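You operate a simulated robot arm through the tools that you are given. There is no shell and no other tool.

You are at the controls of a simulated robot arm. One attempt, no reset.

Task
Start the converter: pull the red stop button out, INPUT on, RUN once it reads READY, then OUTPUT on.

Only the result counts: the job must be done as asked and must still hold three seconds after the hand-in. Knocking over, shifting, dropping, spilling or breaking anything else fails it.

Robot
A 7-joint arm with a two-finger parallel gripper, fixed in place. Base frame: the origin is on the floor under the middle of its stand, x ahead of it, y to its left, z up; the work surface is at about z = 0.85. Lengths are in m, angles in degrees, forces in N, time in s.
It reaches about 1.247 m from its shoulder. Its first joint turns from -132.0 to 132.0 degrees. Payload 3.91 kg.
The TCP is the grasp point between the finger pads, 0.03 m short of the fingertips. In the tool frame z runs along the fingers and y along their closing line. The gripper opens to 0.11 m. The fingers are 0.02 m wide and 0.01 m thick; the gripper's body (0.048 by 0.112 m) begins 0.055 m behind the TCP.
Orientation is that of the tool frame in the base frame, as [roll, pitch, yaw] about the fixed x, y, z axes, in that order (R = Rz(yaw) Ry(pitch) Rx(roll)). With the fingers straight down and closing along the base's y, the tool's x points along the base's -x, its y along +y and its z along -z.

Tools
- The arm moves only by the tool jog_arm. Its argument "deltas" is a list of rows, each a list of 7 numbers: the shift along the tool's x, y, z in units of 200 mm (1.0 is 200 mm), then the turn, a rotation vector about the tool's x, y, z in units of 90 degrees (1.0 is 90 degrees), then the finger opening in m, from 0 to 0.11. In form: [[x, y, z, ax, ay, az, gripper], ...]. A call has 1 to 20 rows; each row is the pose to reach, as a shift and turn from the pose commanded when the call began, along the tool's axes at that moment. A call with a number of a shift or a turn outside -1 to 1 is refused whole. Each row takes 0.2 s and may step no farther than 0.05 m and 8.6 degrees from the row before; otherwise, or with a gripper value out of range, the whole call is refused. A pose out of reach is approached as far as the arm can. The call stops where the force on the tool passes 40 N (or 10 N more than at its start, if that is more) or the arm is blocked; 0.2 s more then pass. Each finger travels about 0.108 m/s and halts on what it meets, pressing with about 29 N; the grip force reading is that of the motor and also rises with nothing between the fingers. The clock runs only during rows and for 0.2 s after the last one: add rows that repeat a pose to give the fingers time. It gives the time, the measured TCP pose, the force on the tool (base axes), the opening and the grip force at its end, in the units of the frame above (readings bear some noise), with the torque about the TCP (base axes, N m) and any sound that the robot's microphone picked up, and new pictures: "pictures" is both (left out), scene, wrist or none.
- Cameras (640 x 400 px; columns grow to the right, rows downward): "scene" is fixed at [0.2193, -0.6506, 1.3912]; the picture's right is [0.95, -0.30, 0.00], its down [-0.11, -0.33, -0.94] and it looks along [0.28, 0.89, -0.35] (base axes); focal length 332 px, centre (320, 200). "wrist" rides on the gripper at [0.072, 0.017, -0.103] in the tool frame; the picture's right is [-0.23, 0.97, 0.00], its down [-0.76, -0.18, -0.62] and it looks along [-0.61, -0.14, 0.78] (tool axes); focal length 222 px, centre (320, 200). There is no depth. A picture from a camera that has moved, and an enlarged one, comes with that camera's place and axes in the base frame and with its lens.
- close_up(camera, box): a new picture of the part [left, top, right, bottom] of that camera's present view, enlarged. It takes no simulated time.
- finish_job(): hands the job in; it is judged then, once.

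Places have to be worked out from the pictures, the camera data and where the tool is seen. Open the gripper and draw the arm clear of the work before you hand the job in, unless the task says otherwise.

The tools are called after ">>>" by a JSON object that holds its "fn" and its "kwargs". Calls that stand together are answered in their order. jog_arm: Moves the arm, as the interface text tells. Its arguments: {"type":"object","properties":{"deltas":{"type":"array","items":{"type":"array","items":{"type":"number"}}},"pictures":{"type":"string","enum":["both","scene","wrist","none"]}},"required":["deltas"]} The other tools are called the same way: close_up (camera, box) takes an enlarged picture of a part of a camera's view; finish_job () hands the job in.

At the start:

```text
clock: 0.0
tcp_pos: [0.3568, 0.59, 0.9335]
tool_rot: [-180.0, 0.0, -180.0]
wrist_force: [0.5, 0.0, -0.1]
torque: [0.0, -0.05, 0.02]
grip_width: 0.11
grasp_force: 0.0
```

scene: 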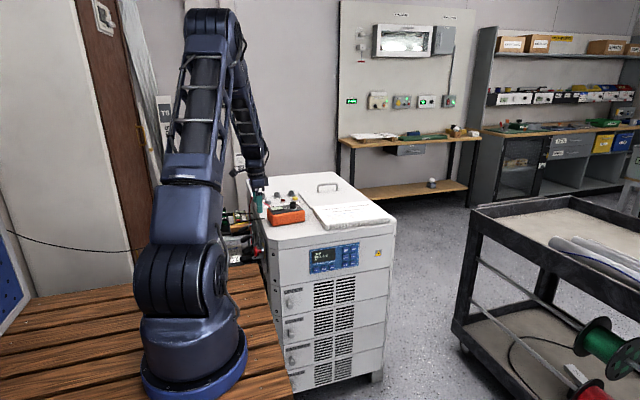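
wrist: 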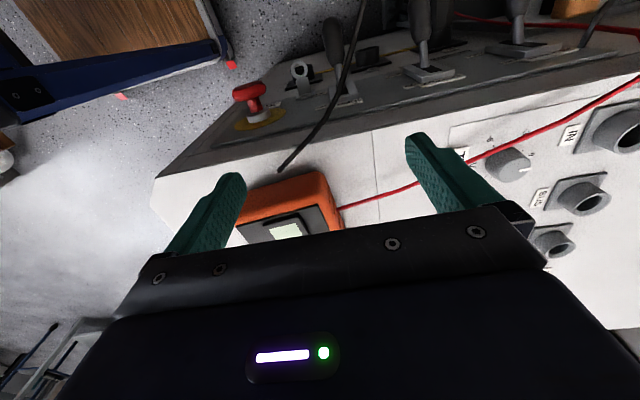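

I'll look at the panel closely in both cameras before moving anything.

>>> {"fn": "close_up", "kwargs": {"camera": "scene", "box": [220, 160, 420, 285]}}

>>> {"fn": "close_up", "kwargs": {"camera": "wrist", "box": [140, 0, 640, 280]}}

>>> {"fn": "close_up", "kwargs": {"camera": "scene", "box": [300, 235, 400, 285]}}

```text
3.20 times, centred on (320, 222) of scene
camera zoom: at [0.2193, -0.6506, 1.3912], right [0.95, -0.3, 0.0], down [-0.11, -0.33, -0.94], along [0.28, 0.89, -0.35], focal length 1063 px, centre (320, 128)
```

zoom: 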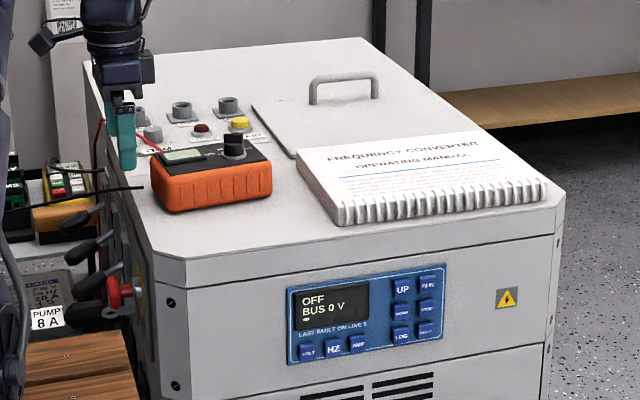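

```text
1.28 times, centred on (390, 140) of wrist
camera zoom: at [0.284, 0.6079, 1.036], right [0.23, 0.97, 0.0], down [0.76, -0.18, 0.62], along [0.61, -0.14, -0.78], focal length 284 px, centre (230, 277)
```

zoom: 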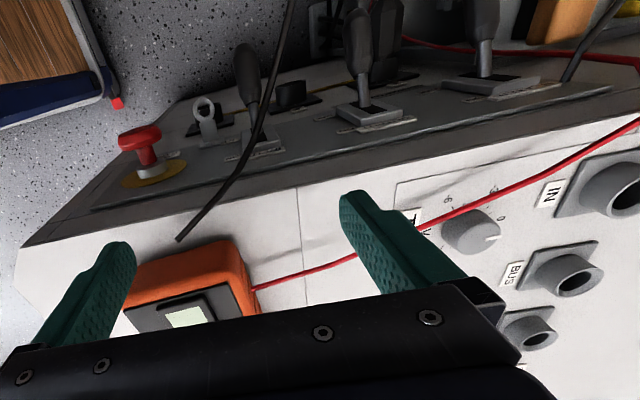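

```text
6.40 times, centred on (350, 260) of scene
camera zoom: at [0.2193, -0.6506, 1.3912], right [0.95, -0.3, 0.0], down [-0.11, -0.33, -0.94], along [0.28, 0.89, -0.35], focal length 2126 px, centre (128, -184)
```

zoom: 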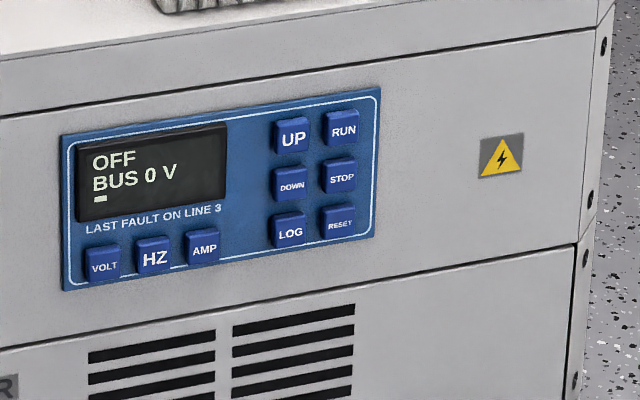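

The stop button and levers appear to be on the converter's side facing the robot (-x), and RUN is on the blue keypad facing -y. I'll zoom into the side panel in both views to identify the controls and the leads.

>>> {"fn": "close_up", "kwargs": {"camera": "scene", "box": [220, 180, 300, 290]}}

>>> {"fn": "close_up", "kwargs": {"camera": "wrist", "box": [220, 10, 420, 135]}}

>>> {"fn": "close_up", "kwargs": {"camera": "wrist", "box": [390, 0, 590, 125]}}

```text
3.64 times, centred on (260, 235) of scene
camera zoom: at [0.2193, -0.6506, 1.3912], right [0.95, -0.3, 0.0], down [-0.11, -0.33, -0.94], along [0.28, 0.89, -0.35], focal length 1208 px, centre (538, 73)
```

zoom: 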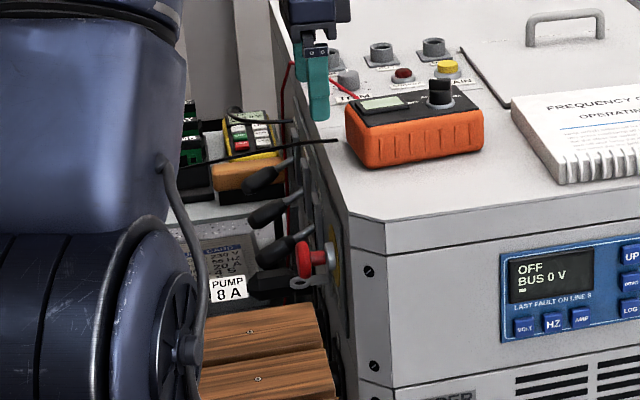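

```text
3.20 times, centred on (320, 72) of wrist
camera zoom: at [0.284, 0.6079, 1.036], right [0.23, 0.97, 0.0], down [0.76, -0.18, 0.62], along [0.61, -0.14, -0.78], focal length 711 px, centre (320, 608)
```

zoom: 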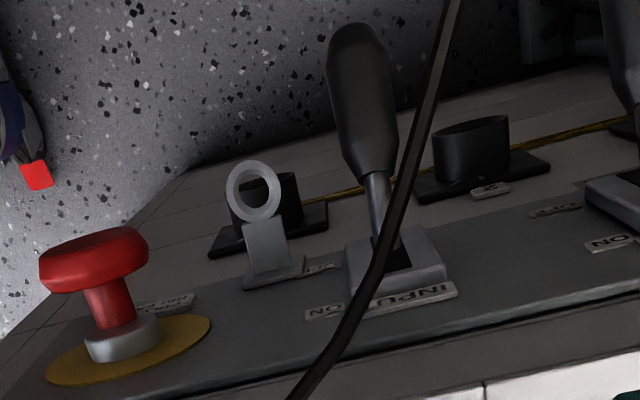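

```text
3.20 times, centred on (490, 62) of wrist
camera zoom: at [0.284, 0.6079, 1.036], right [0.23, 0.97, 0.0], down [0.76, -0.18, 0.62], along [0.61, -0.14, -0.78], focal length 711 px, centre (-224, 640)
```

zoom: 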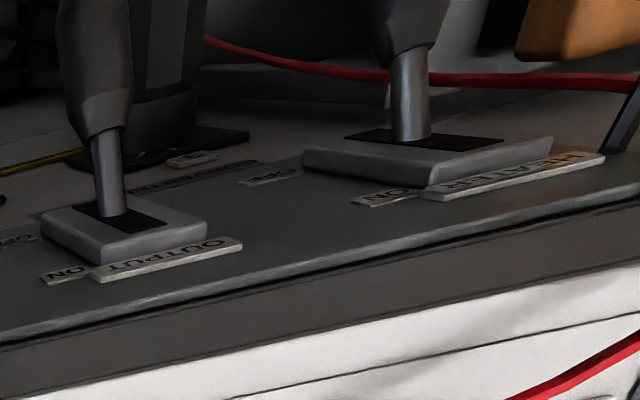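

The side panel holds, from front to back: the red stop button, a key-like ring switch, and levers INPUT, OUTPUT and HEATER, each with ON toward the top edge. A black lead hangs across them. I'll back the arm up and away (-x, +z) and tilt the tool so the wrist camera looks at this panel.

>>> {"fn": "jog_arm", "kwargs": {"deltas": [[0.1, 0, -0.15, 0, 0, 0, 0.11], [0.25, 0, -0.3, 0, -0.07, 0, 0.11], [0.4, 0, -0.4, 0, -0.14, 0, 0.11], [0.55, 0, -0.5, 0, -0.21, 0, 0.11], [0.7, 0, -0.55, 0, -0.28, 0, 0.11], [0.8, 0, -0.6, 0, -0.34, 0, 0.11]]}}

```text
clock: 1.4
tcp_pos: [0.1985, 0.5919, 1.0526]
tool_rot: [-179.9, 30.6, 179.9]
wrist_force: [0.9, 0.1, 0.3]
torque: [-0.03, 0.04, -0.01]
grip_width: 0.1101
grasp_force: 0.1
camera wrist: at [0.0829, 0.6074, 1.1043], right [0.2, 0.97, 0.12], down [0.34, -0.18, 0.92], along [0.92, -0.14, -0.36], focal length 222 px, centre (320, 200)
```

scene: 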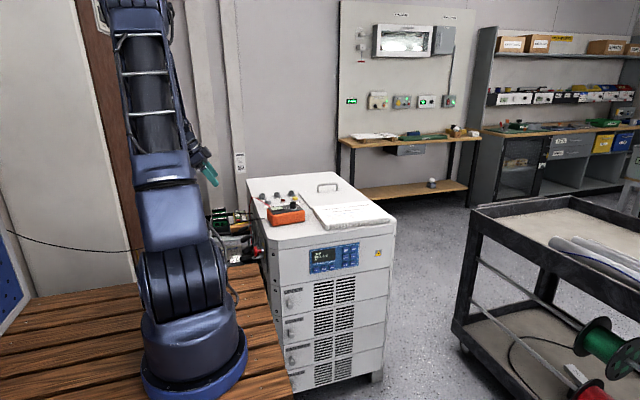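
wrist: 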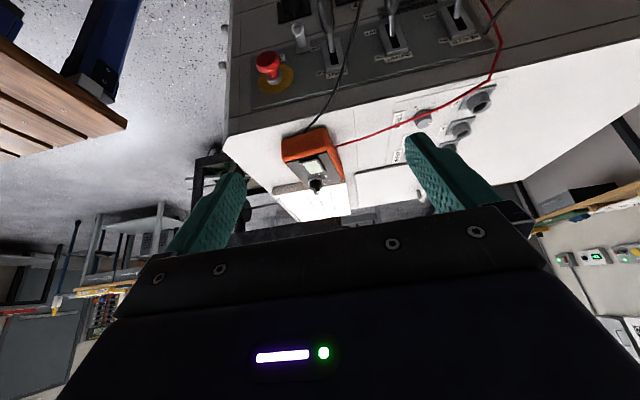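

The view is inverted and the panel sits at its top edge. I'll undo the tilt and back off further so the camera looks down into the side panel.

>>> {"fn": "jog_arm", "kwargs": {"deltas": [[0.12, 0.01, 0, 0, 0.08, 0, 0.11], [0.24, 0.02, 0, 0, 0.16, 0, 0.11], [0.36, 0.03, 0.01, 0, 0.24, 0, 0.11], [0.47, 0.04, 0.027, 0, 0.3, 0, 0.11]], "pictures": "wrist"}}

>>> {"fn": "close_up", "kwargs": {"camera": "wrist", "box": [210, 0, 530, 200]}}

```text
clock: 2.4
tcp_pos: [0.1185, 0.5995, 1.0006]
tool_rot: [-180.0, 3.5, -180.0]
wrist_force: [-0.4, -0.1, 0.9]
torque: [0.02, -0.01, -0.01]
grip_width: 0.1102
grasp_force: 0.1
camera wrist: at [0.0393, 0.6157, 1.099], right [0.23, 0.97, 0.01], down [0.72, -0.18, 0.67], along [0.65, -0.14, -0.74], focal length 222 px, centre (320, 200)
```

wrist: 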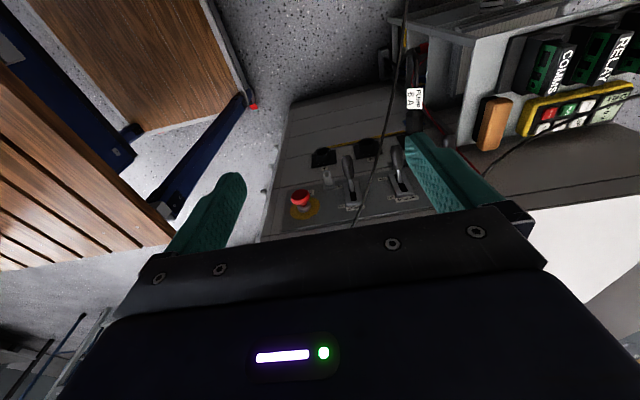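

```text
2.00 times, centred on (370, 100) of wrist
camera zoom: at [0.0393, 0.6157, 1.099], right [0.23, 0.97, 0.01], down [0.72, -0.18, 0.67], along [0.65, -0.14, -0.74], focal length 444 px, centre (220, 400)
```

zoom: 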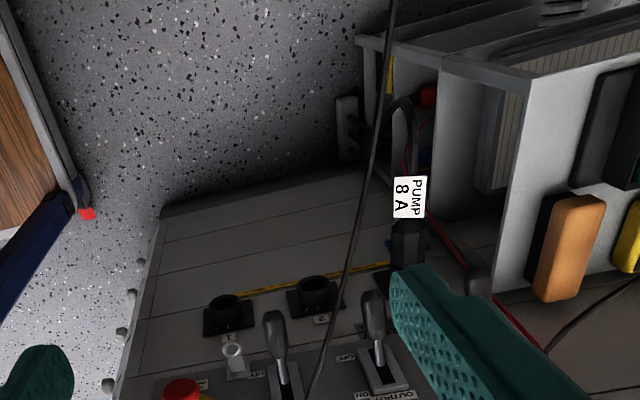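

Close-up of the controls region between the fingers.

>>> {"fn": "close_up", "kwargs": {"camera": "wrist", "box": [260, 120, 430, 226]}}

```text
3.76 times, centred on (345, 173) of wrist
camera zoom: at [0.0393, 0.6157, 1.099], right [0.23, 0.97, 0.01], down [0.72, -0.18, 0.67], along [0.65, -0.14, -0.74], focal length 836 px, centre (226, 302)
```

zoom: 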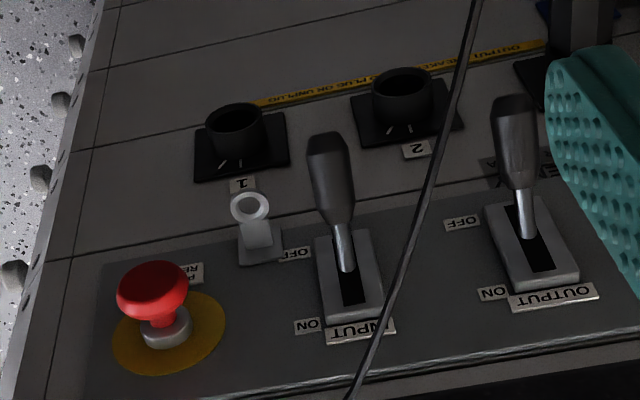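

Levers are down at OFF with ON above; the stop button is a mushroom on a yellow disc. I'll check the black cable's path in the scene view, since it hangs in front of the levers.

>>> {"fn": "close_up", "kwargs": {"camera": "scene", "box": [190, 180, 310, 260]}}

>>> {"fn": "close_up", "kwargs": {"camera": "scene", "box": [0, 200, 300, 390]}}

```text
5.00 times, centred on (250, 220) of scene
camera zoom: at [0.2193, -0.6506, 1.3912], right [0.95, -0.3, 0.0], down [-0.11, -0.33, -0.94], along [0.28, 0.89, -0.35], focal length 1661 px, centre (670, 100)
```

zoom: 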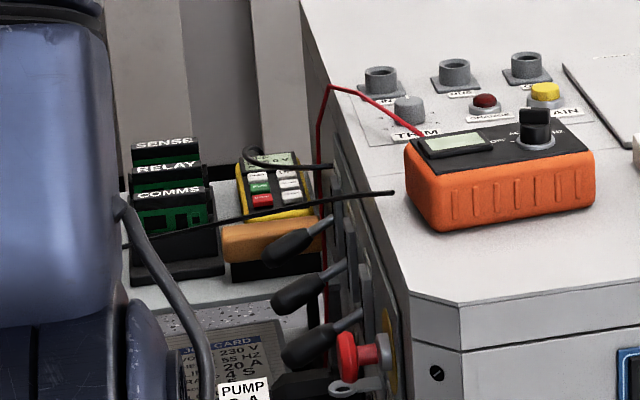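

```text
2.11 times, centred on (150, 295) of scene
camera zoom: at [0.2193, -0.6506, 1.3912], right [0.95, -0.3, 0.0], down [-0.11, -0.33, -0.94], along [0.28, 0.89, -0.35], focal length 699 px, centre (678, 0)
```

zoom: 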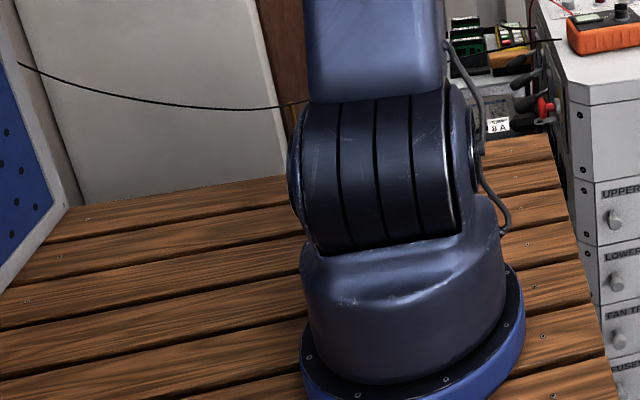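

Triangulating from both cameras, I get the following positions:
- Stop cap at about (0.322, 0.512, 0.753), with the panel face at x≈0.355.
- INPUT lever at y≈0.620, with its tip at about (0.282, 0.621, 0.707).
- OUTPUT lever at y≈0.716.
- Cable passing through about (0.28, 0.638, 0.82).

I'll go to a 45° tilt stand-off in front of the panel for a frontal view, staying on the -y side of the cable.

>>> {"fn": "jog_arm", "kwargs": {"deltas": [[-0.044, -0.15, 0.1, 0, -0.077, 0, 0.11], [-0.088, -0.3, 0.22, 0, -0.154, 0, 0.11], [-0.132, -0.4, 0.35, 0, -0.231, 0, 0.11], [-0.176, -0.45, 0.48, 0, -0.308, 0, 0.11], [-0.22, -0.48, 0.6, 0, -0.385, 0, 0.11], [-0.264, -0.4975, 0.72, 0, -0.461, 0, 0.11], [-0.264, -0.4975, 0.72, 0, -0.461, 0, 0.11]]}}

```text
clock: 4.0
tcp_pos: [0.1814, 0.5007, 0.8594]
tool_rot: [179.9, 45.2, 180.0]
wrist_force: [-0.7, 0.0, 1.1]
torque: [0.02, -0.01, 0.01]
grip_width: 0.1099
grasp_force: 0.0
camera wrist: at [0.0568, 0.5163, 0.8806], right [0.16, 0.97, 0.16], down [0.1, -0.18, 0.98], along [0.98, -0.14, -0.12], focal length 222 px, centre (320, 200)
```

scene: 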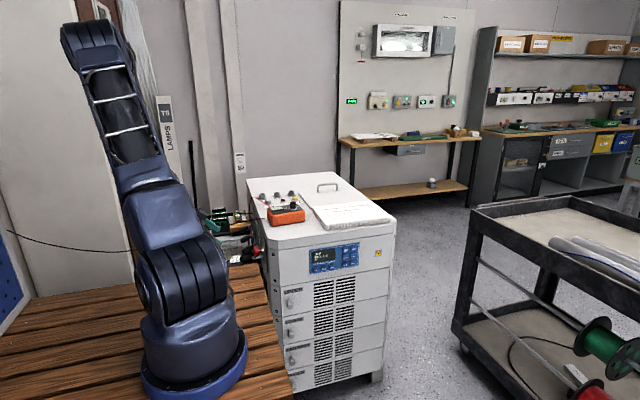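
wrist: 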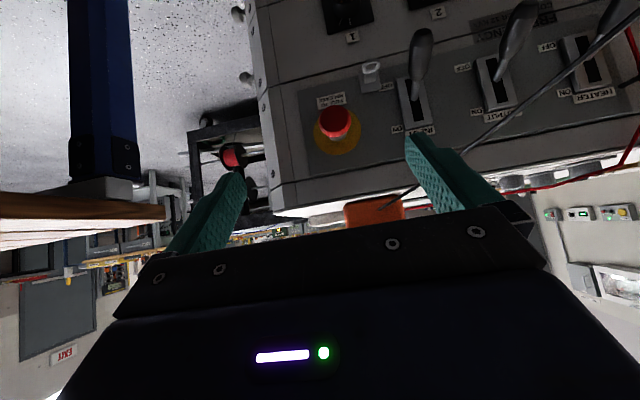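

>>> {"fn": "close_up", "kwargs": {"camera": "wrist", "box": [250, 40, 490, 190]}}

>>> {"fn": "close_up", "kwargs": {"camera": "wrist", "box": [390, 0, 640, 156]}}

```text
2.67 times, centred on (370, 115) of wrist
camera zoom: at [0.0568, 0.5163, 0.8806], right [0.16, 0.97, 0.16], down [0.1, -0.18, 0.98], along [0.98, -0.14, -0.12], focal length 592 px, centre (187, 427)
```

zoom: 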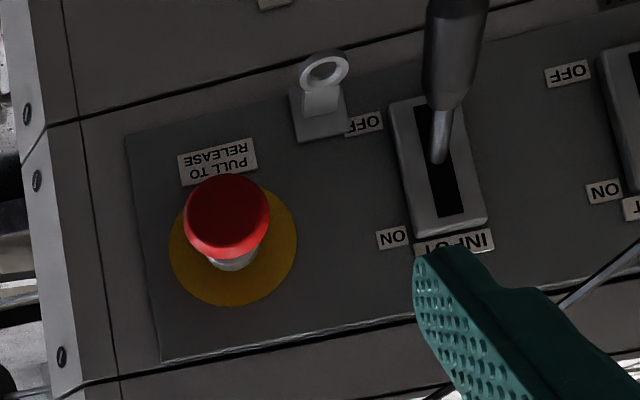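

```text
2.56 times, centred on (515, 78) of wrist
camera zoom: at [0.0568, 0.5163, 0.8806], right [0.16, 0.97, 0.16], down [0.1, -0.18, 0.98], along [0.98, -0.14, -0.12], focal length 569 px, centre (-179, 512)
```

zoom: 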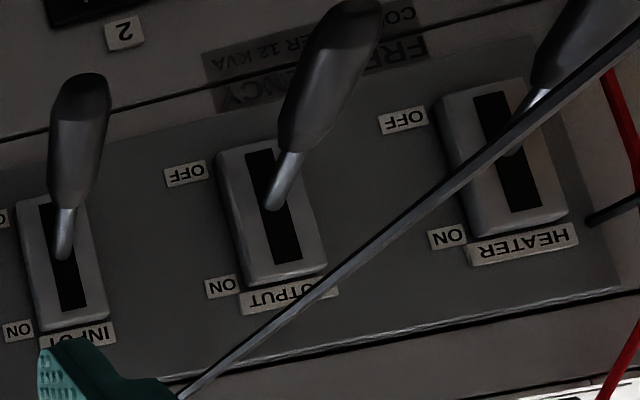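

The frontal view confirms "PULL TO RELEASE": the cap axis is at y≈0.5125, z≈0.756 and the diameter is about 39 mm. I'll narrow the fingers to 70 mm and come in along the 45° line, stopping 30 mm short to verify.

>>> {"fn": "jog_arm", "kwargs": {"deltas": [[-0.06, 0.03, 0.12, 0, 0, 0, 0.09], [-0.1185, 0.059, 0.245, 0, 0, 0, 0.07], [-0.1185, 0.059, 0.4, 0, 0, 0, 0.07], [-0.1185, 0.059, 0.55, 0, 0, 0, 0.07], [-0.1185, 0.059, 0.695, 0, 0, 0, 0.07], [-0.1185, 0.059, 0.695, 0, 0, 0, 0.07]]}}

>>> {"fn": "close_up", "kwargs": {"camera": "wrist", "box": [150, 60, 550, 260]}}

```text
clock: 5.4
tcp_pos: [0.2961, 0.5128, 0.7777]
tool_rot: [-180.0, 45.0, -179.9]
wrist_force: [0.0, 0.8, -1.0]
torque: [0.01, 0.0, -0.01]
grip_width: 0.0699
grasp_force: 0.0
camera wrist: at [0.1706, 0.5291, 0.7993], right [0.16, 0.97, 0.16], down [0.1, -0.18, 0.98], along [0.98, -0.14, -0.12], focal length 222 px, centre (320, 200)
```

scene: 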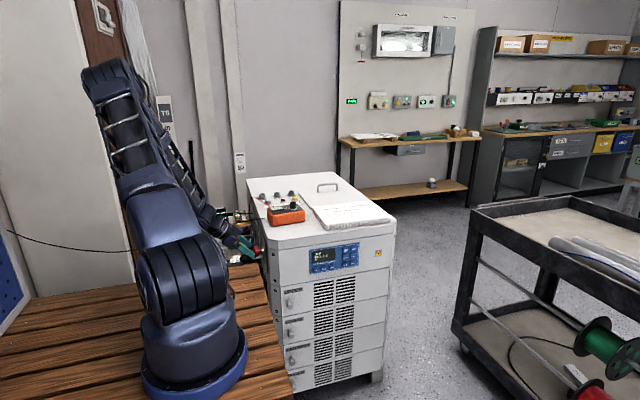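
wrist: 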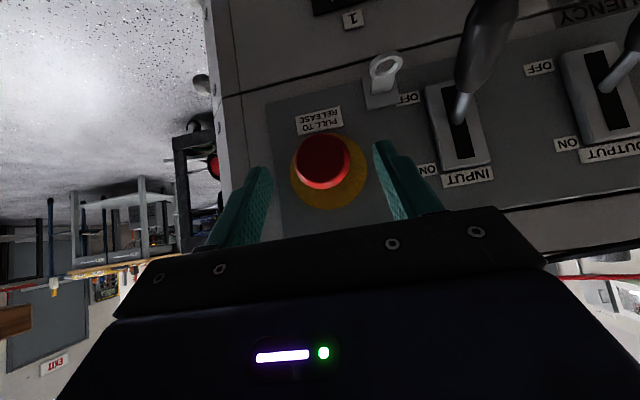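

```text
1.60 times, centred on (350, 160) of wrist
camera zoom: at [0.1706, 0.5291, 0.7993], right [0.16, 0.97, 0.16], down [0.1, -0.18, 0.98], along [0.98, -0.14, -0.12], focal length 355 px, centre (272, 264)
```

zoom: 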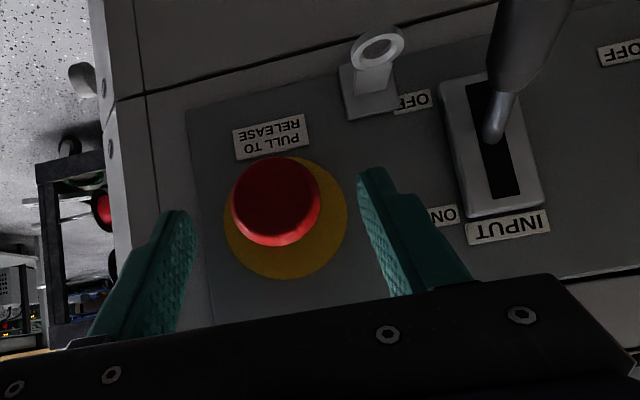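

The cap is centred between the fingers. I'll advance the last 28 mm and close on it.

>>> {"fn": "jog_arm", "kwargs": {"deltas": [[0, 0, 0.05, 0, 0, 0, 0.07], [0, 0, 0.1, 0, 0, 0, 0.07], [0, 0, 0.14, 0, 0, 0, 0.07], [0, 0, 0.14, 0, 0, 0, 0.055], [0, 0, 0.14, 0, 0, 0, 0.04], [0, 0, 0.14, 0, 0, 0, 0.03], [0, 0, 0.14, 0, 0, 0, 0.03]], "pictures": "both"}}

>>> {"fn": "close_up", "kwargs": {"camera": "wrist", "box": [200, 60, 500, 220]}}

```text
clock: 7.0
tcp_pos: [0.3151, 0.5138, 0.7578]
tool_rot: [179.8, 45.1, -179.9]
wrist_force: [3.6, 25.8, -1.0]
torque: [0.21, 0.07, 0.3]
grip_width: 0.0408
grasp_force: 45.1
camera wrist: at [0.1902, 0.5291, 0.7804], right [0.16, 0.97, 0.16], down [0.1, -0.18, 0.98], along [0.98, -0.14, -0.12], focal length 222 px, centre (320, 200)
```

scene: 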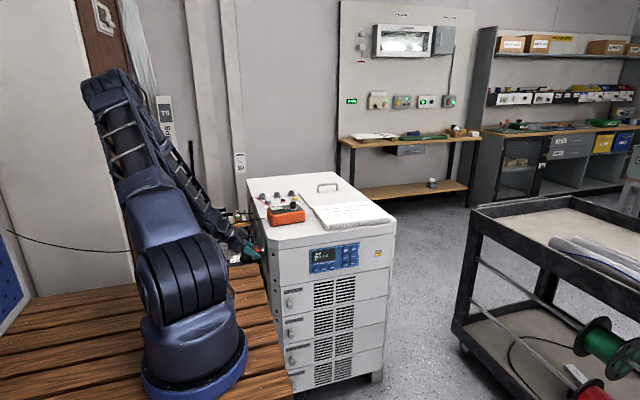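
wrist: 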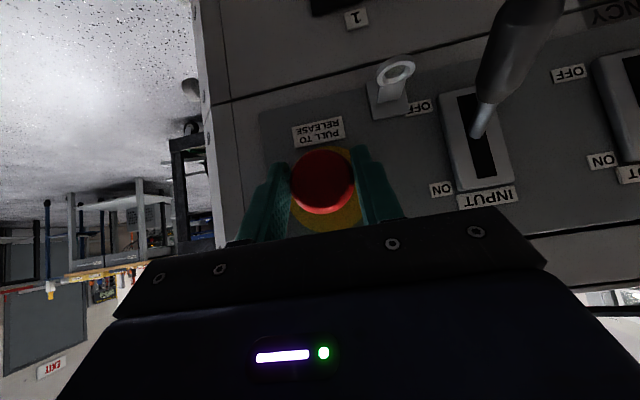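

```text
2.13 times, centred on (350, 140) of wrist
camera zoom: at [0.1902, 0.5291, 0.7804], right [0.16, 0.97, 0.16], down [0.1, -0.18, 0.98], along [0.98, -0.14, -0.12], focal length 474 px, centre (256, 328)
```

zoom: 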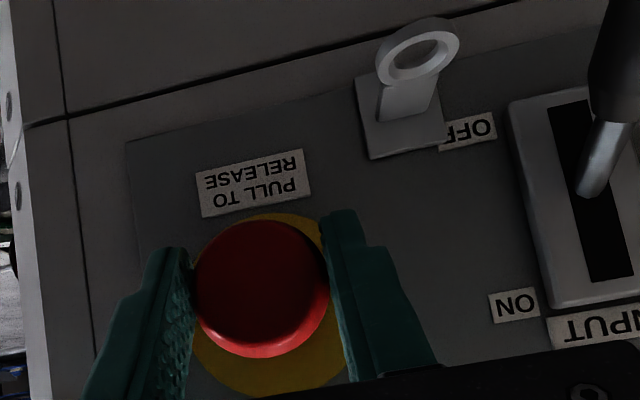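

The cap is held at 41 mm, but there's 26 N of side load in y, so my grip centre is a bit low in y. I'll nudge +y by 2.5 mm to relieve it while keeping the grip.

>>> {"fn": "jog_arm", "kwargs": {"deltas": [[0, 0.006, 0, 0, 0, 0, 0.03], [0, 0.0125, 0, 0, 0, 0, 0.03], [0, 0.0125, 0, 0, 0, 0, 0.03]], "pictures": "none"}}

```text
clock: 7.8
tcp_pos: [0.3167, 0.5133, 0.7589]
tool_rot: [-179.9, 45.2, -180.0]
wrist_force: [-10.3, -6.1, 23.9]
torque: [-0.11, -0.28, -0.18]
grip_width: 0.0409
grasp_force: 44.9
```

Side load is gone and the grip is still firm. Now I'll pull straight out along -x, about 16 mm in small steps.

>>> {"fn": "jog_arm", "kwargs": {"deltas": [[0.011, 0, -0.018, 0, 0, 0, 0.03], [0.025, 0, -0.032, 0, 0, 0, 0.03], [0.039, 0, -0.046, 0, 0, 0, 0.03], [0.053, 0, -0.06, 0, 0, 0, 0.03], [0.053, 0, -0.06, 0, 0, 0, 0.03]], "pictures": "both"}}

>>> {"fn": "close_up", "kwargs": {"camera": "wrist", "box": [200, 60, 500, 220]}}

>>> {"fn": "close_up", "kwargs": {"camera": "scene", "box": [200, 200, 400, 300]}}

```text
clock: 9.0
tcp_pos: [0.3007, 0.5147, 0.7606]
tool_rot: [-180.0, 45.2, 179.8]
wrist_force: [33.1, -1.2, 4.7]
torque: [-0.02, -0.44, -0.01]
grip_width: 0.0406
grasp_force: 45.0
camera wrist: at [0.1769, 0.5298, 0.7818], right [0.16, 0.97, 0.16], down [0.09, -0.18, 0.98], along [0.98, -0.14, -0.12], focal length 222 px, centre (320, 200)
```

scene: 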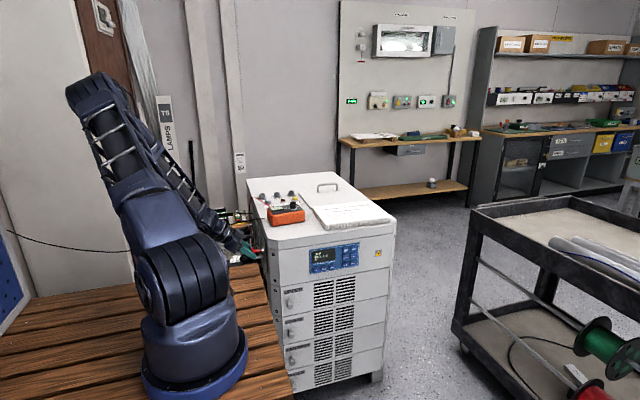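
wrist: 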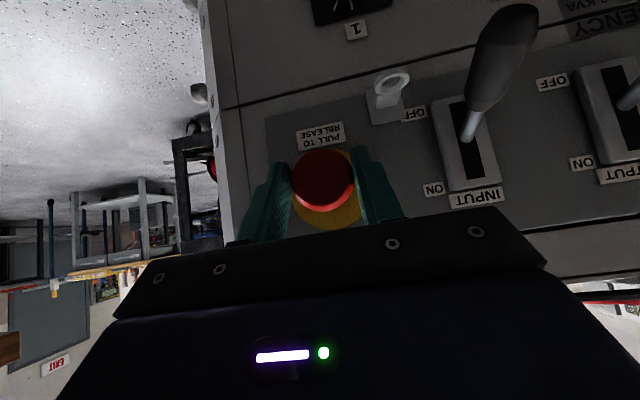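

```text
2.13 times, centred on (350, 140) of wrist
camera zoom: at [0.1769, 0.5298, 0.7818], right [0.16, 0.97, 0.16], down [0.09, -0.18, 0.98], along [0.98, -0.14, -0.12], focal length 474 px, centre (256, 328)
```

zoom: 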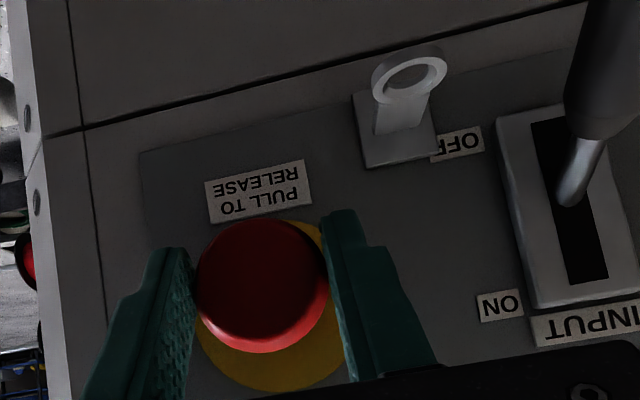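

```text
3.20 times, centred on (300, 250) of scene
camera zoom: at [0.2193, -0.6506, 1.3912], right [0.95, -0.3, 0.0], down [-0.11, -0.33, -0.94], along [0.28, 0.89, -0.35], focal length 1063 px, centre (384, 40)
```

zoom: 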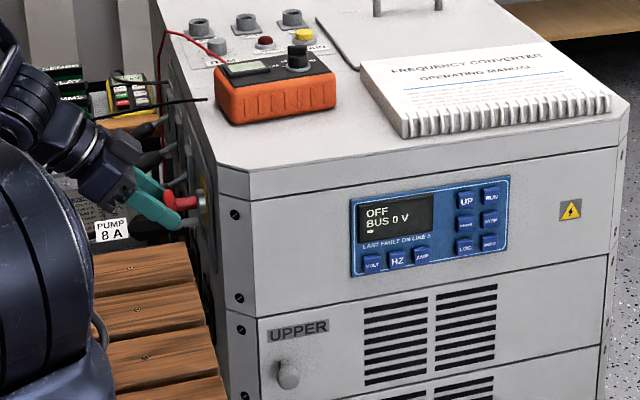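

The cap moved out about 16 mm with the gripper and is now against a 33 N end stop. I'll open the fingers and check that it stays out.

>>> {"fn": "jog_arm", "kwargs": {"deltas": [[0, 0, 0, 0, 0, 0, 0.05], [0, 0, 0, 0, 0, 0, 0.07], [0, 0, 0, 0, 0, 0, 0.08], [0, 0, -0.1, 0, 0, 0, 0.08], [0, 0, -0.25, 0, 0, 0, 0.08], [0, 0, -0.4, 0, 0, 0, 0.08]], "pictures": "both"}}

>>> {"fn": "close_up", "kwargs": {"camera": "wrist", "box": [200, 30, 500, 210]}}

>>> {"fn": "close_up", "kwargs": {"camera": "scene", "box": [220, 200, 380, 290]}}

```text
clock: 10.4
tcp_pos: [0.2454, 0.5144, 0.8165]
tool_rot: [180.0, 45.1, -179.9]
wrist_force: [0.2, -0.6, 0.9]
torque: [-0.02, 0.02, 0.03]
grip_width: 0.0796
grasp_force: 0.0
camera wrist: at [0.12, 0.5303, 0.8377], right [0.16, 0.97, 0.16], down [0.1, -0.18, 0.98], along [0.98, -0.14, -0.12], focal length 222 px, centre (320, 200)
```

scene: 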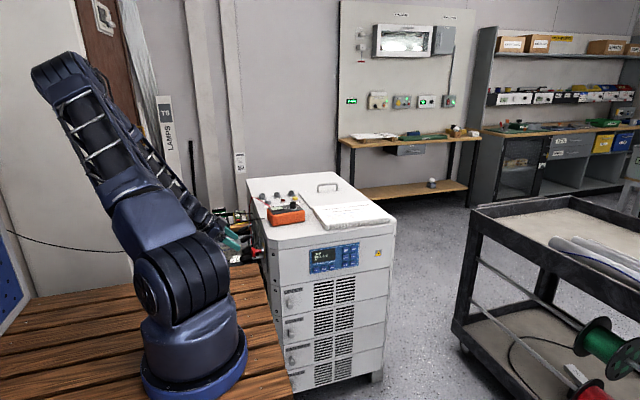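
wrist: 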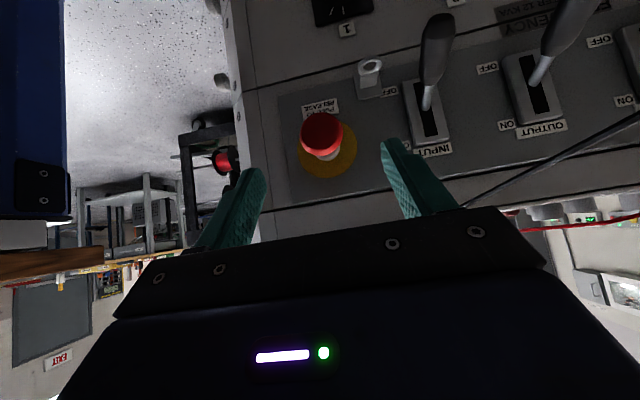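

```text
2.13 times, centred on (350, 120) of wrist
camera zoom: at [0.12, 0.5303, 0.8377], right [0.16, 0.97, 0.16], down [0.1, -0.18, 0.98], along [0.98, -0.14, -0.12], focal length 474 px, centre (256, 371)
```

zoom: 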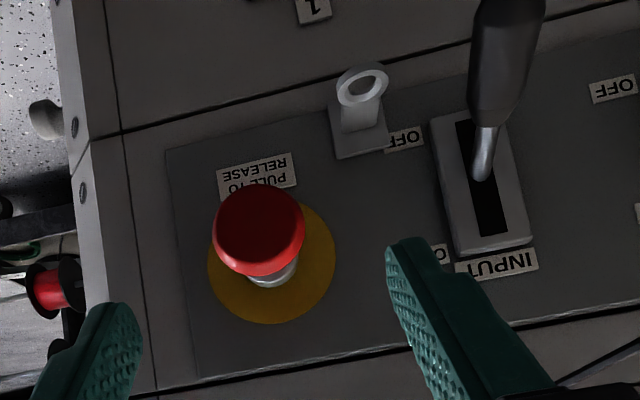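

```text
4.00 times, centred on (300, 245) of scene
camera zoom: at [0.2193, -0.6506, 1.3912], right [0.95, -0.3, 0.0], down [-0.11, -0.33, -0.94], along [0.28, 0.89, -0.35], focal length 1329 px, centre (400, 20)
```

zoom: 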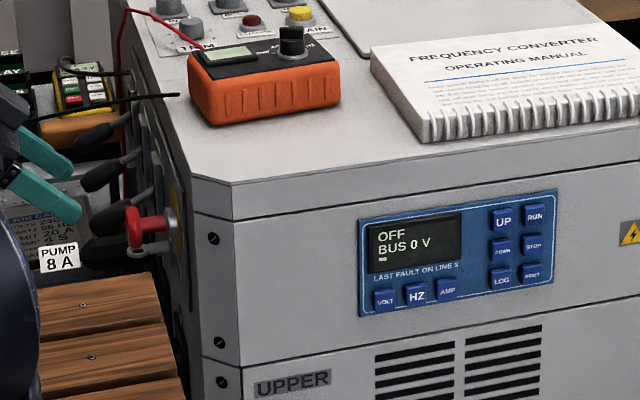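

The cap stayed out by about 9–10 mm, so the stop is released. For INPUT I'll lift the lever from below, keeping under and on the -y side of the hanging cable. First I'll back off toward -x, close the fingers, and pitch the tool to horizontal, slightly nose-up.

>>> {"fn": "jog_arm", "kwargs": {"deltas": [[0.1, 0.005, -0.03, 0, -0.08, 0, 0.06], [0.2, 0.01, -0.06, 0, -0.17, 0, 0.04], [0.3, 0.015, -0.1, 0, -0.26, 0, 0.02], [0.4, 0.02, -0.14, 0, -0.35, 0, 0.0], [0.5, 0.025, -0.17, 0, -0.44, 0, 0.0], [0.56, 0.03, -0.19, 0, -0.53, 0, 0.0], [0.606, 0.03, -0.208, 0, -0.61, 0, 0.0], [0.606, 0.03, -0.208, 0, -0.61, 0, 0.0]]}}

```text
clock: 12.2
tcp_pos: [0.1289, 0.5193, 0.7606]
tool_rot: [0.0, 80.0, 0.0]
wrist_force: [0.3, 0.0, -0.4]
torque: [-0.02, 0.0, 0.02]
grip_width: 0.0
grasp_force: 28.8
camera wrist: at [0.0382, 0.5358, 0.6708], right [-0.04, 0.97, 0.22], down [-0.75, -0.18, 0.64], along [0.66, -0.14, 0.73], focal length 222 px, centre (320, 200)
```

scene: 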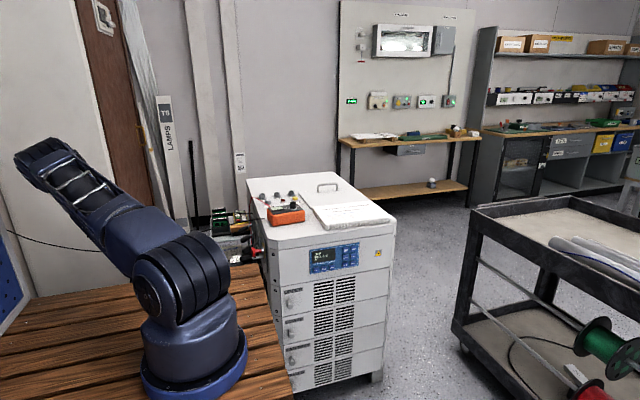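
wrist: 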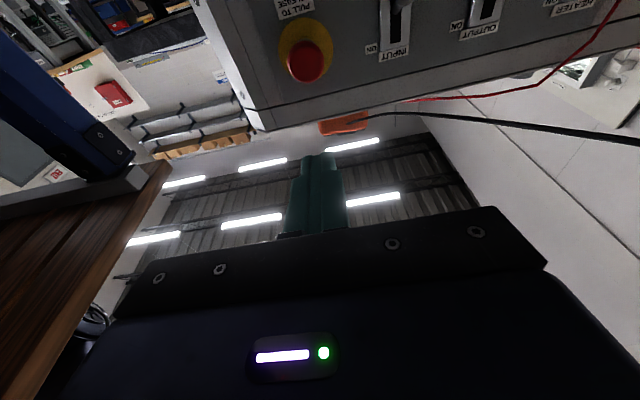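

The tool is now nearly horizontal with clear space around it. I'll drop to z≈0.66 and yaw 20° toward +y, at the pre-approach point about 10 cm before the INPUT lever and below its level.

>>> {"fn": "jog_arm", "kwargs": {"deltas": [[0.14, 0.06, 0.045, -0.0438, 0, 0.0077, 0.0], [0.28, 0.12, 0.09, -0.0876, 0, 0.0154, 0.0], [0.38, 0.18, 0.135, -0.1313, 0, 0.0232, 0.0], [0.47, 0.24, 0.18, -0.175, 0, 0.0309, 0.0], [0.55, 0.3, 0.2235, -0.2188, 0, 0.0386, 0.0], [0.55, 0.3, 0.2235, -0.2188, 0, 0.0386, 0.0]]}}

>>> {"fn": "close_up", "kwargs": {"camera": "wrist", "box": [180, 0, 560, 220]}}

>>> {"fn": "close_up", "kwargs": {"camera": "scene", "box": [200, 200, 320, 280]}}

```text
clock: 13.6
tcp_pos: [0.1877, 0.5929, 0.6595]
tool_rot: [-2.3, 79.9, 17.4]
wrist_force: [0.3, -0.1, 0.0]
torque: [0.0, -0.01, 0.02]
grip_width: 0.0
grasp_force: 29.2
out of reach, approached as far as the arm can: row 5, 6
camera wrist: at [0.0966, 0.5788, 0.5693], right [-0.36, 0.91, 0.22], down [-0.64, -0.41, 0.64], along [0.67, 0.09, 0.73], focal length 222 px, centre (320, 200)
```

scene: 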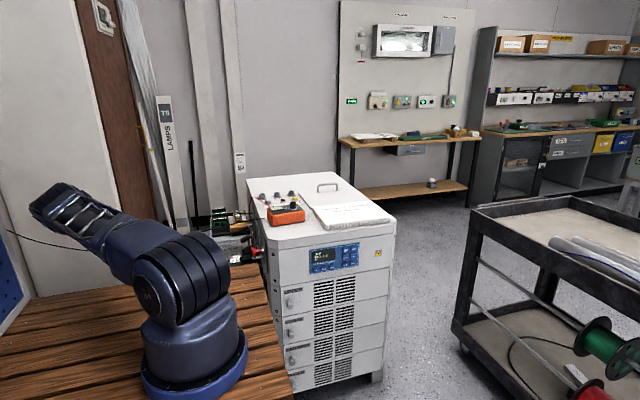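
wrist: 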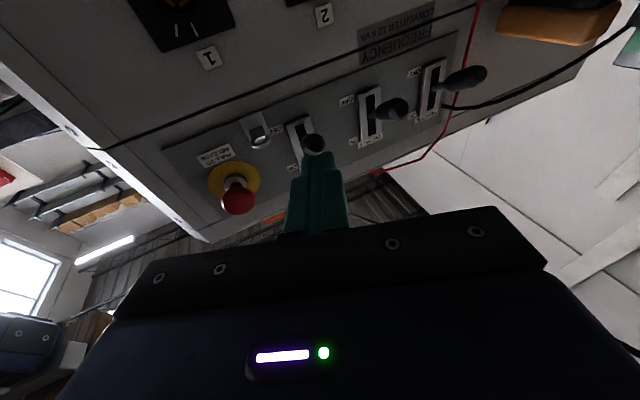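

```text
1.68 times, centred on (370, 110) of wrist
camera zoom: at [0.0966, 0.5788, 0.5693], right [-0.36, 0.91, 0.22], down [-0.64, -0.41, 0.64], along [0.67, 0.09, 0.73], focal length 374 px, centre (236, 352)
```

zoom: 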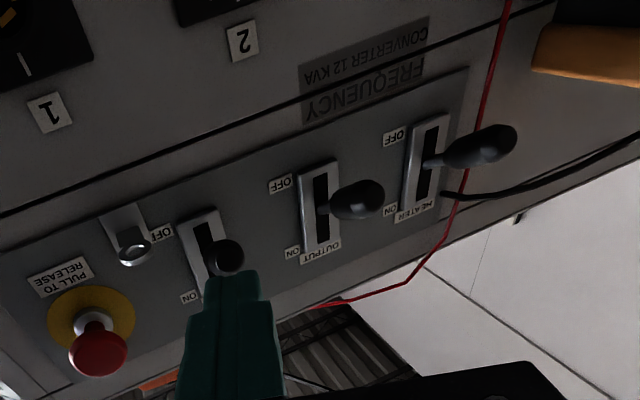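

```text
5.00 times, centred on (260, 240) of scene
camera zoom: at [0.2193, -0.6506, 1.3912], right [0.95, -0.3, 0.0], down [-0.11, -0.33, -0.94], along [0.28, 0.89, -0.35], focal length 1661 px, centre (620, 0)
```

zoom: 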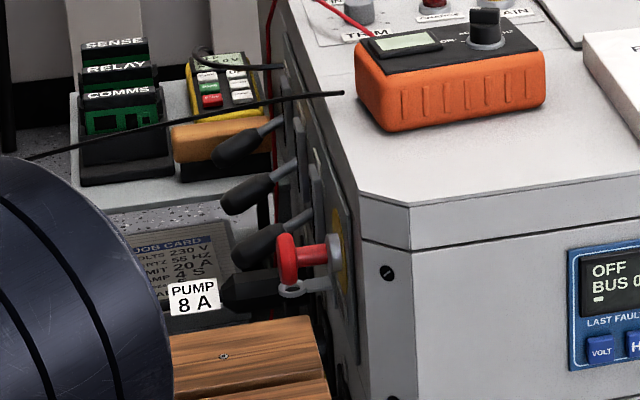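

The arm hit a wrist limit at this nose-up/yaw combination, though the position is fine and the fingers point right at the INPUT knob from below. I'll level the nose by 10° to get back inside reach and check the reading before advancing.

>>> {"fn": "jog_arm", "kwargs": {"deltas": [[0, 0, 0, 0, 0.055, 0, 0.0], [0, 0, 0, 0, 0.111, 0, 0.0], [0, 0, 0, 0, 0.111, 0, 0.0]], "pictures": "wrist"}}

```text
clock: 14.4
tcp_pos: [0.1853, 0.5934, 0.6576]
tool_rot: [-121.8, 90.0, -101.8]
wrist_force: [-0.4, 0.5, 0.0]
torque: [-0.04, -0.01, -0.04]
grip_width: 0.0
grasp_force: 29.8
camera wrist: at [0.0826, 0.5733, 0.5864], right [-0.33, 0.92, 0.23], down [-0.52, -0.38, 0.76], along [0.78, 0.14, 0.61], focal length 222 px, centre (320, 200)
```

wrist: 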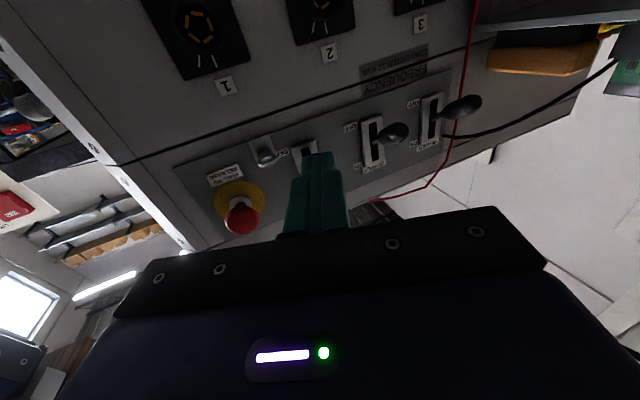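

Now level with 20° yaw at (0.185, 0.593, 0.658) and within reach. From the last view the INPUT knob end is at about (0.28, 0.617, 0.69), so I'll slide forward underneath it at z≈0.655.

>>> {"fn": "jog_arm", "kwargs": {"deltas": [[0.01, -0.0175, 0.115, 0, 0, 0, 0.0], [0.015, -0.035, 0.23, 0, 0, 0, 0.0], [0.015, -0.0525, 0.345, 0, 0, 0, 0.0], [0.015, -0.0705, 0.4665, 0, 0, 0, 0.0], [0.015, -0.0705, 0.4665, 0, 0, 0, 0.0]]}}

>>> {"fn": "close_up", "kwargs": {"camera": "wrist", "box": [180, 0, 500, 200]}}

>>> {"fn": "close_up", "kwargs": {"camera": "scene", "box": [200, 200, 320, 280]}}

```text
clock: 15.6
tcp_pos: [0.2774, 0.6166, 0.6574]
tool_rot: [-92.0, 89.7, -72.4]
wrist_force: [-0.1, 0.2, -0.2]
torque: [-0.01, -0.02, -0.01]
grip_width: 0.0
grasp_force: 29.2
out of reach, approached as far as the arm can: row 3, 4, 5
camera wrist: at [0.1743, 0.597, 0.5832], right [-0.33, 0.92, 0.22], down [-0.53, -0.37, 0.76], along [0.78, 0.13, 0.61], focal length 222 px, centre (320, 200)
```

scene: 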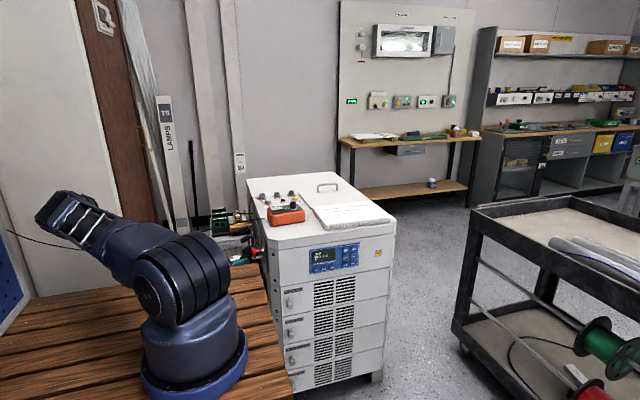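
wrist: 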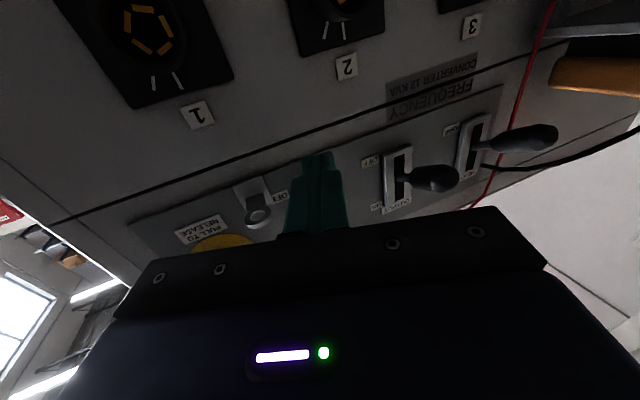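

```text
2.00 times, centred on (340, 100) of wrist
camera zoom: at [0.1743, 0.597, 0.5832], right [-0.33, 0.92, 0.22], down [-0.53, -0.37, 0.76], along [0.78, 0.13, 0.61], focal length 444 px, centre (280, 400)
```

zoom: 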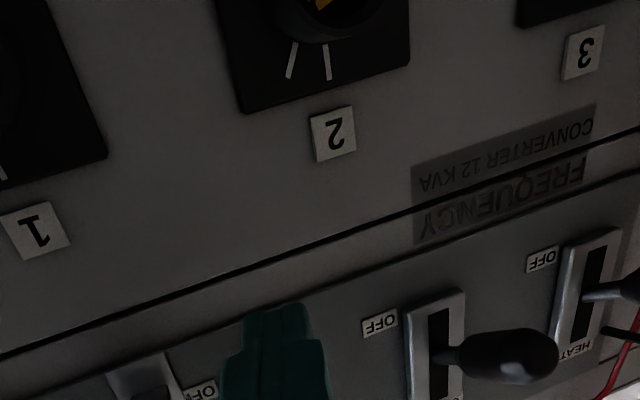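

```text
5.00 times, centred on (260, 240) of scene
camera zoom: at [0.2193, -0.6506, 1.3912], right [0.95, -0.3, 0.0], down [-0.11, -0.33, -0.94], along [0.28, 0.89, -0.35], focal length 1661 px, centre (620, 0)
```

zoom: 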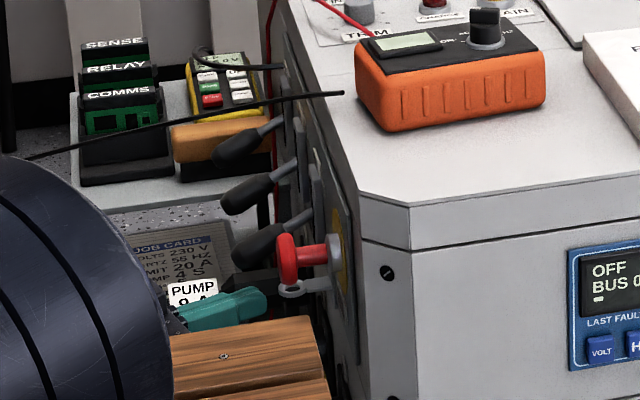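

The finger bar is now under the INPUT knob at z=0.657. I'll lift straight up in 1 cm rows while watching the force.

>>> {"fn": "jog_arm", "kwargs": {"deltas": [[-0.05, -0.01, 0, 0, 0, 0, 0.0], [-0.1, -0.02, 0, 0, 0, 0, 0.0], [-0.15, -0.02, 0, 0, 0, 0, 0.0], [-0.2, -0.02, 0, 0, 0, 0, 0.0], [-0.25, -0.02, 0, 0, 0, 0, 0.0], [-0.3, -0.02, 0, 0, 0, 0, 0.0]]}}

>>> {"fn": "close_up", "kwargs": {"camera": "scene", "box": [200, 200, 320, 280]}}

>>> {"fn": "close_up", "kwargs": {"camera": "wrist", "box": [180, 0, 500, 200]}}

```text
clock: 17.0
tcp_pos: [0.2786, 0.615, 0.7157]
tool_rot: [-94.4, 89.5, -74.9]
wrist_force: [-0.1, -0.2, -0.7]
torque: [0.03, -0.01, 0.01]
grip_width: 0.0
grasp_force: 29.0
out of reach, approached as far as the arm can: row 2, 3, 4, 5, 6
camera wrist: at [0.1742, 0.5956, 0.6434], right [-0.33, 0.92, 0.22], down [-0.53, -0.37, 0.76], along [0.78, 0.13, 0.61], focal length 222 px, centre (320, 200)
```

scene: 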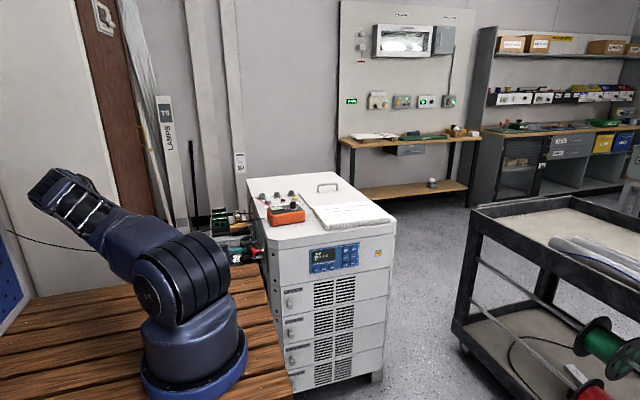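
wrist: 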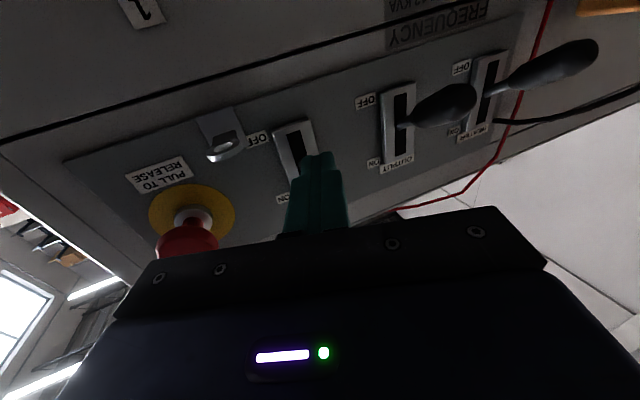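

```text
5.00 times, centred on (260, 240) of scene
camera zoom: at [0.2193, -0.6506, 1.3912], right [0.95, -0.3, 0.0], down [-0.11, -0.33, -0.94], along [0.28, 0.89, -0.35], focal length 1661 px, centre (620, 0)
```

zoom: 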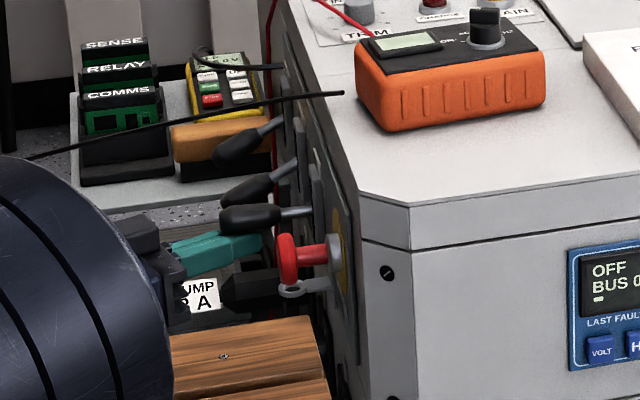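

```text
2.00 times, centred on (340, 100) of wrist
camera zoom: at [0.1742, 0.5956, 0.6434], right [-0.33, 0.92, 0.22], down [-0.53, -0.37, 0.76], along [0.78, 0.13, 0.61], focal length 444 px, centre (280, 400)
```

zoom: 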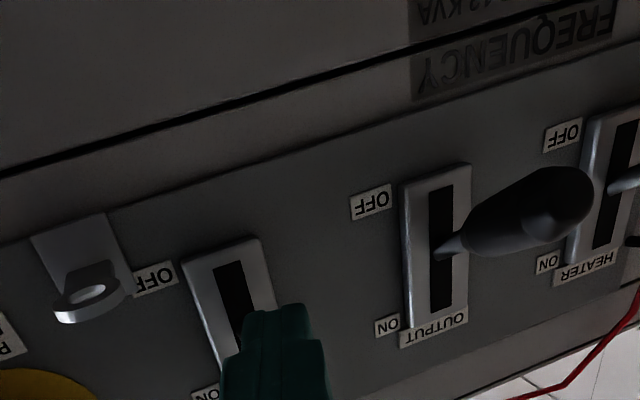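

The INPUT lever has come up to roughly horizontal with almost no force. I'll keep lifting another 4 cm.

>>> {"fn": "jog_arm", "kwargs": {"deltas": [[-0.04, 0, 0, 0, 0, 0, 0.0], [-0.08, 0, 0, 0, 0, 0, 0.0], [-0.12, 0, 0, 0, 0, 0, 0.0], [-0.16, 0, 0, 0, 0, 0, 0.0], [-0.2, 0, 0, 0, 0, 0, 0.0]]}}

>>> {"fn": "close_up", "kwargs": {"camera": "scene", "box": [200, 200, 320, 280]}}

>>> {"fn": "close_up", "kwargs": {"camera": "scene", "box": [300, 235, 400, 285]}}

```text
clock: 18.1
tcp_pos: [0.2754, 0.6159, 0.7437]
tool_rot: [-154.0, 89.3, -133.9]
wrist_force: [-3.3, 1.1, -9.6]
torque: [-0.15, 0.32, -0.01]
grip_width: 0.0
grasp_force: 28.9
stopped in row 5: the force on the tool passed its limit at 51 N (the readings are from after the stop); the commanded pose is now the measured one
camera wrist: at [0.1707, 0.5943, 0.6708], right [-0.33, 0.92, 0.22], down [-0.52, -0.37, 0.77], along [0.79, 0.14, 0.6], focal length 222 px, centre (320, 200)
```

scene: 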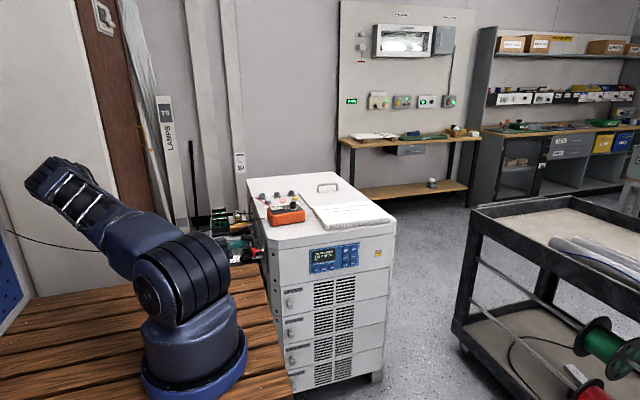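
wrist: 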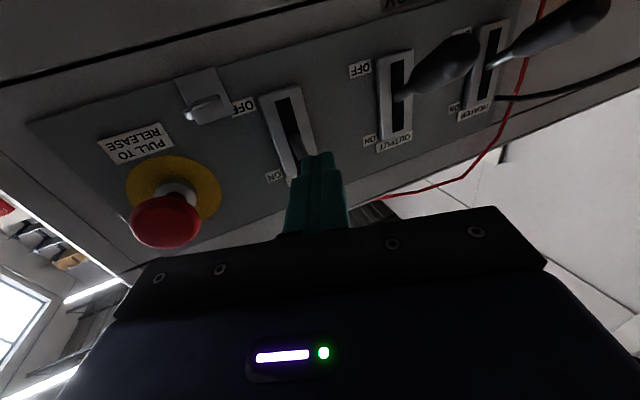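

```text
5.00 times, centred on (260, 240) of scene
camera zoom: at [0.2193, -0.6506, 1.3912], right [0.95, -0.3, 0.0], down [-0.11, -0.33, -0.94], along [0.28, 0.89, -0.35], focal length 1661 px, centre (620, 0)
```

zoom: 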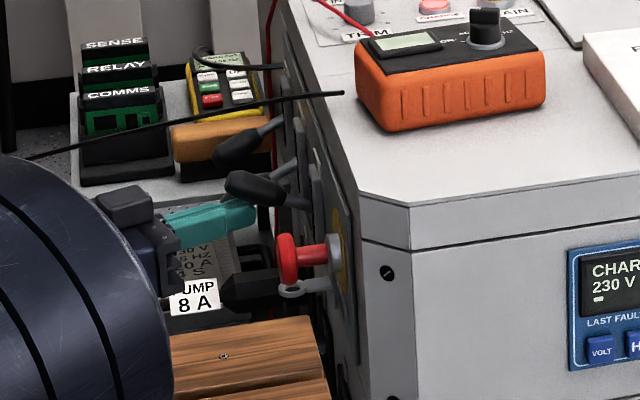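

```text
6.40 times, centred on (350, 260) of scene
camera zoom: at [0.2193, -0.6506, 1.3912], right [0.95, -0.3, 0.0], down [-0.11, -0.33, -0.94], along [0.28, 0.89, -0.35], focal length 2126 px, centre (128, -184)
```

zoom: 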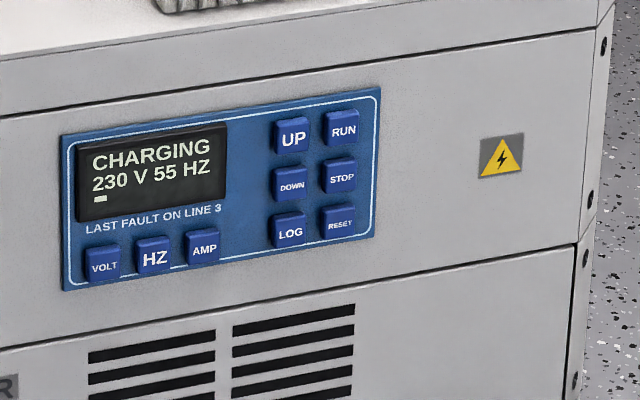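

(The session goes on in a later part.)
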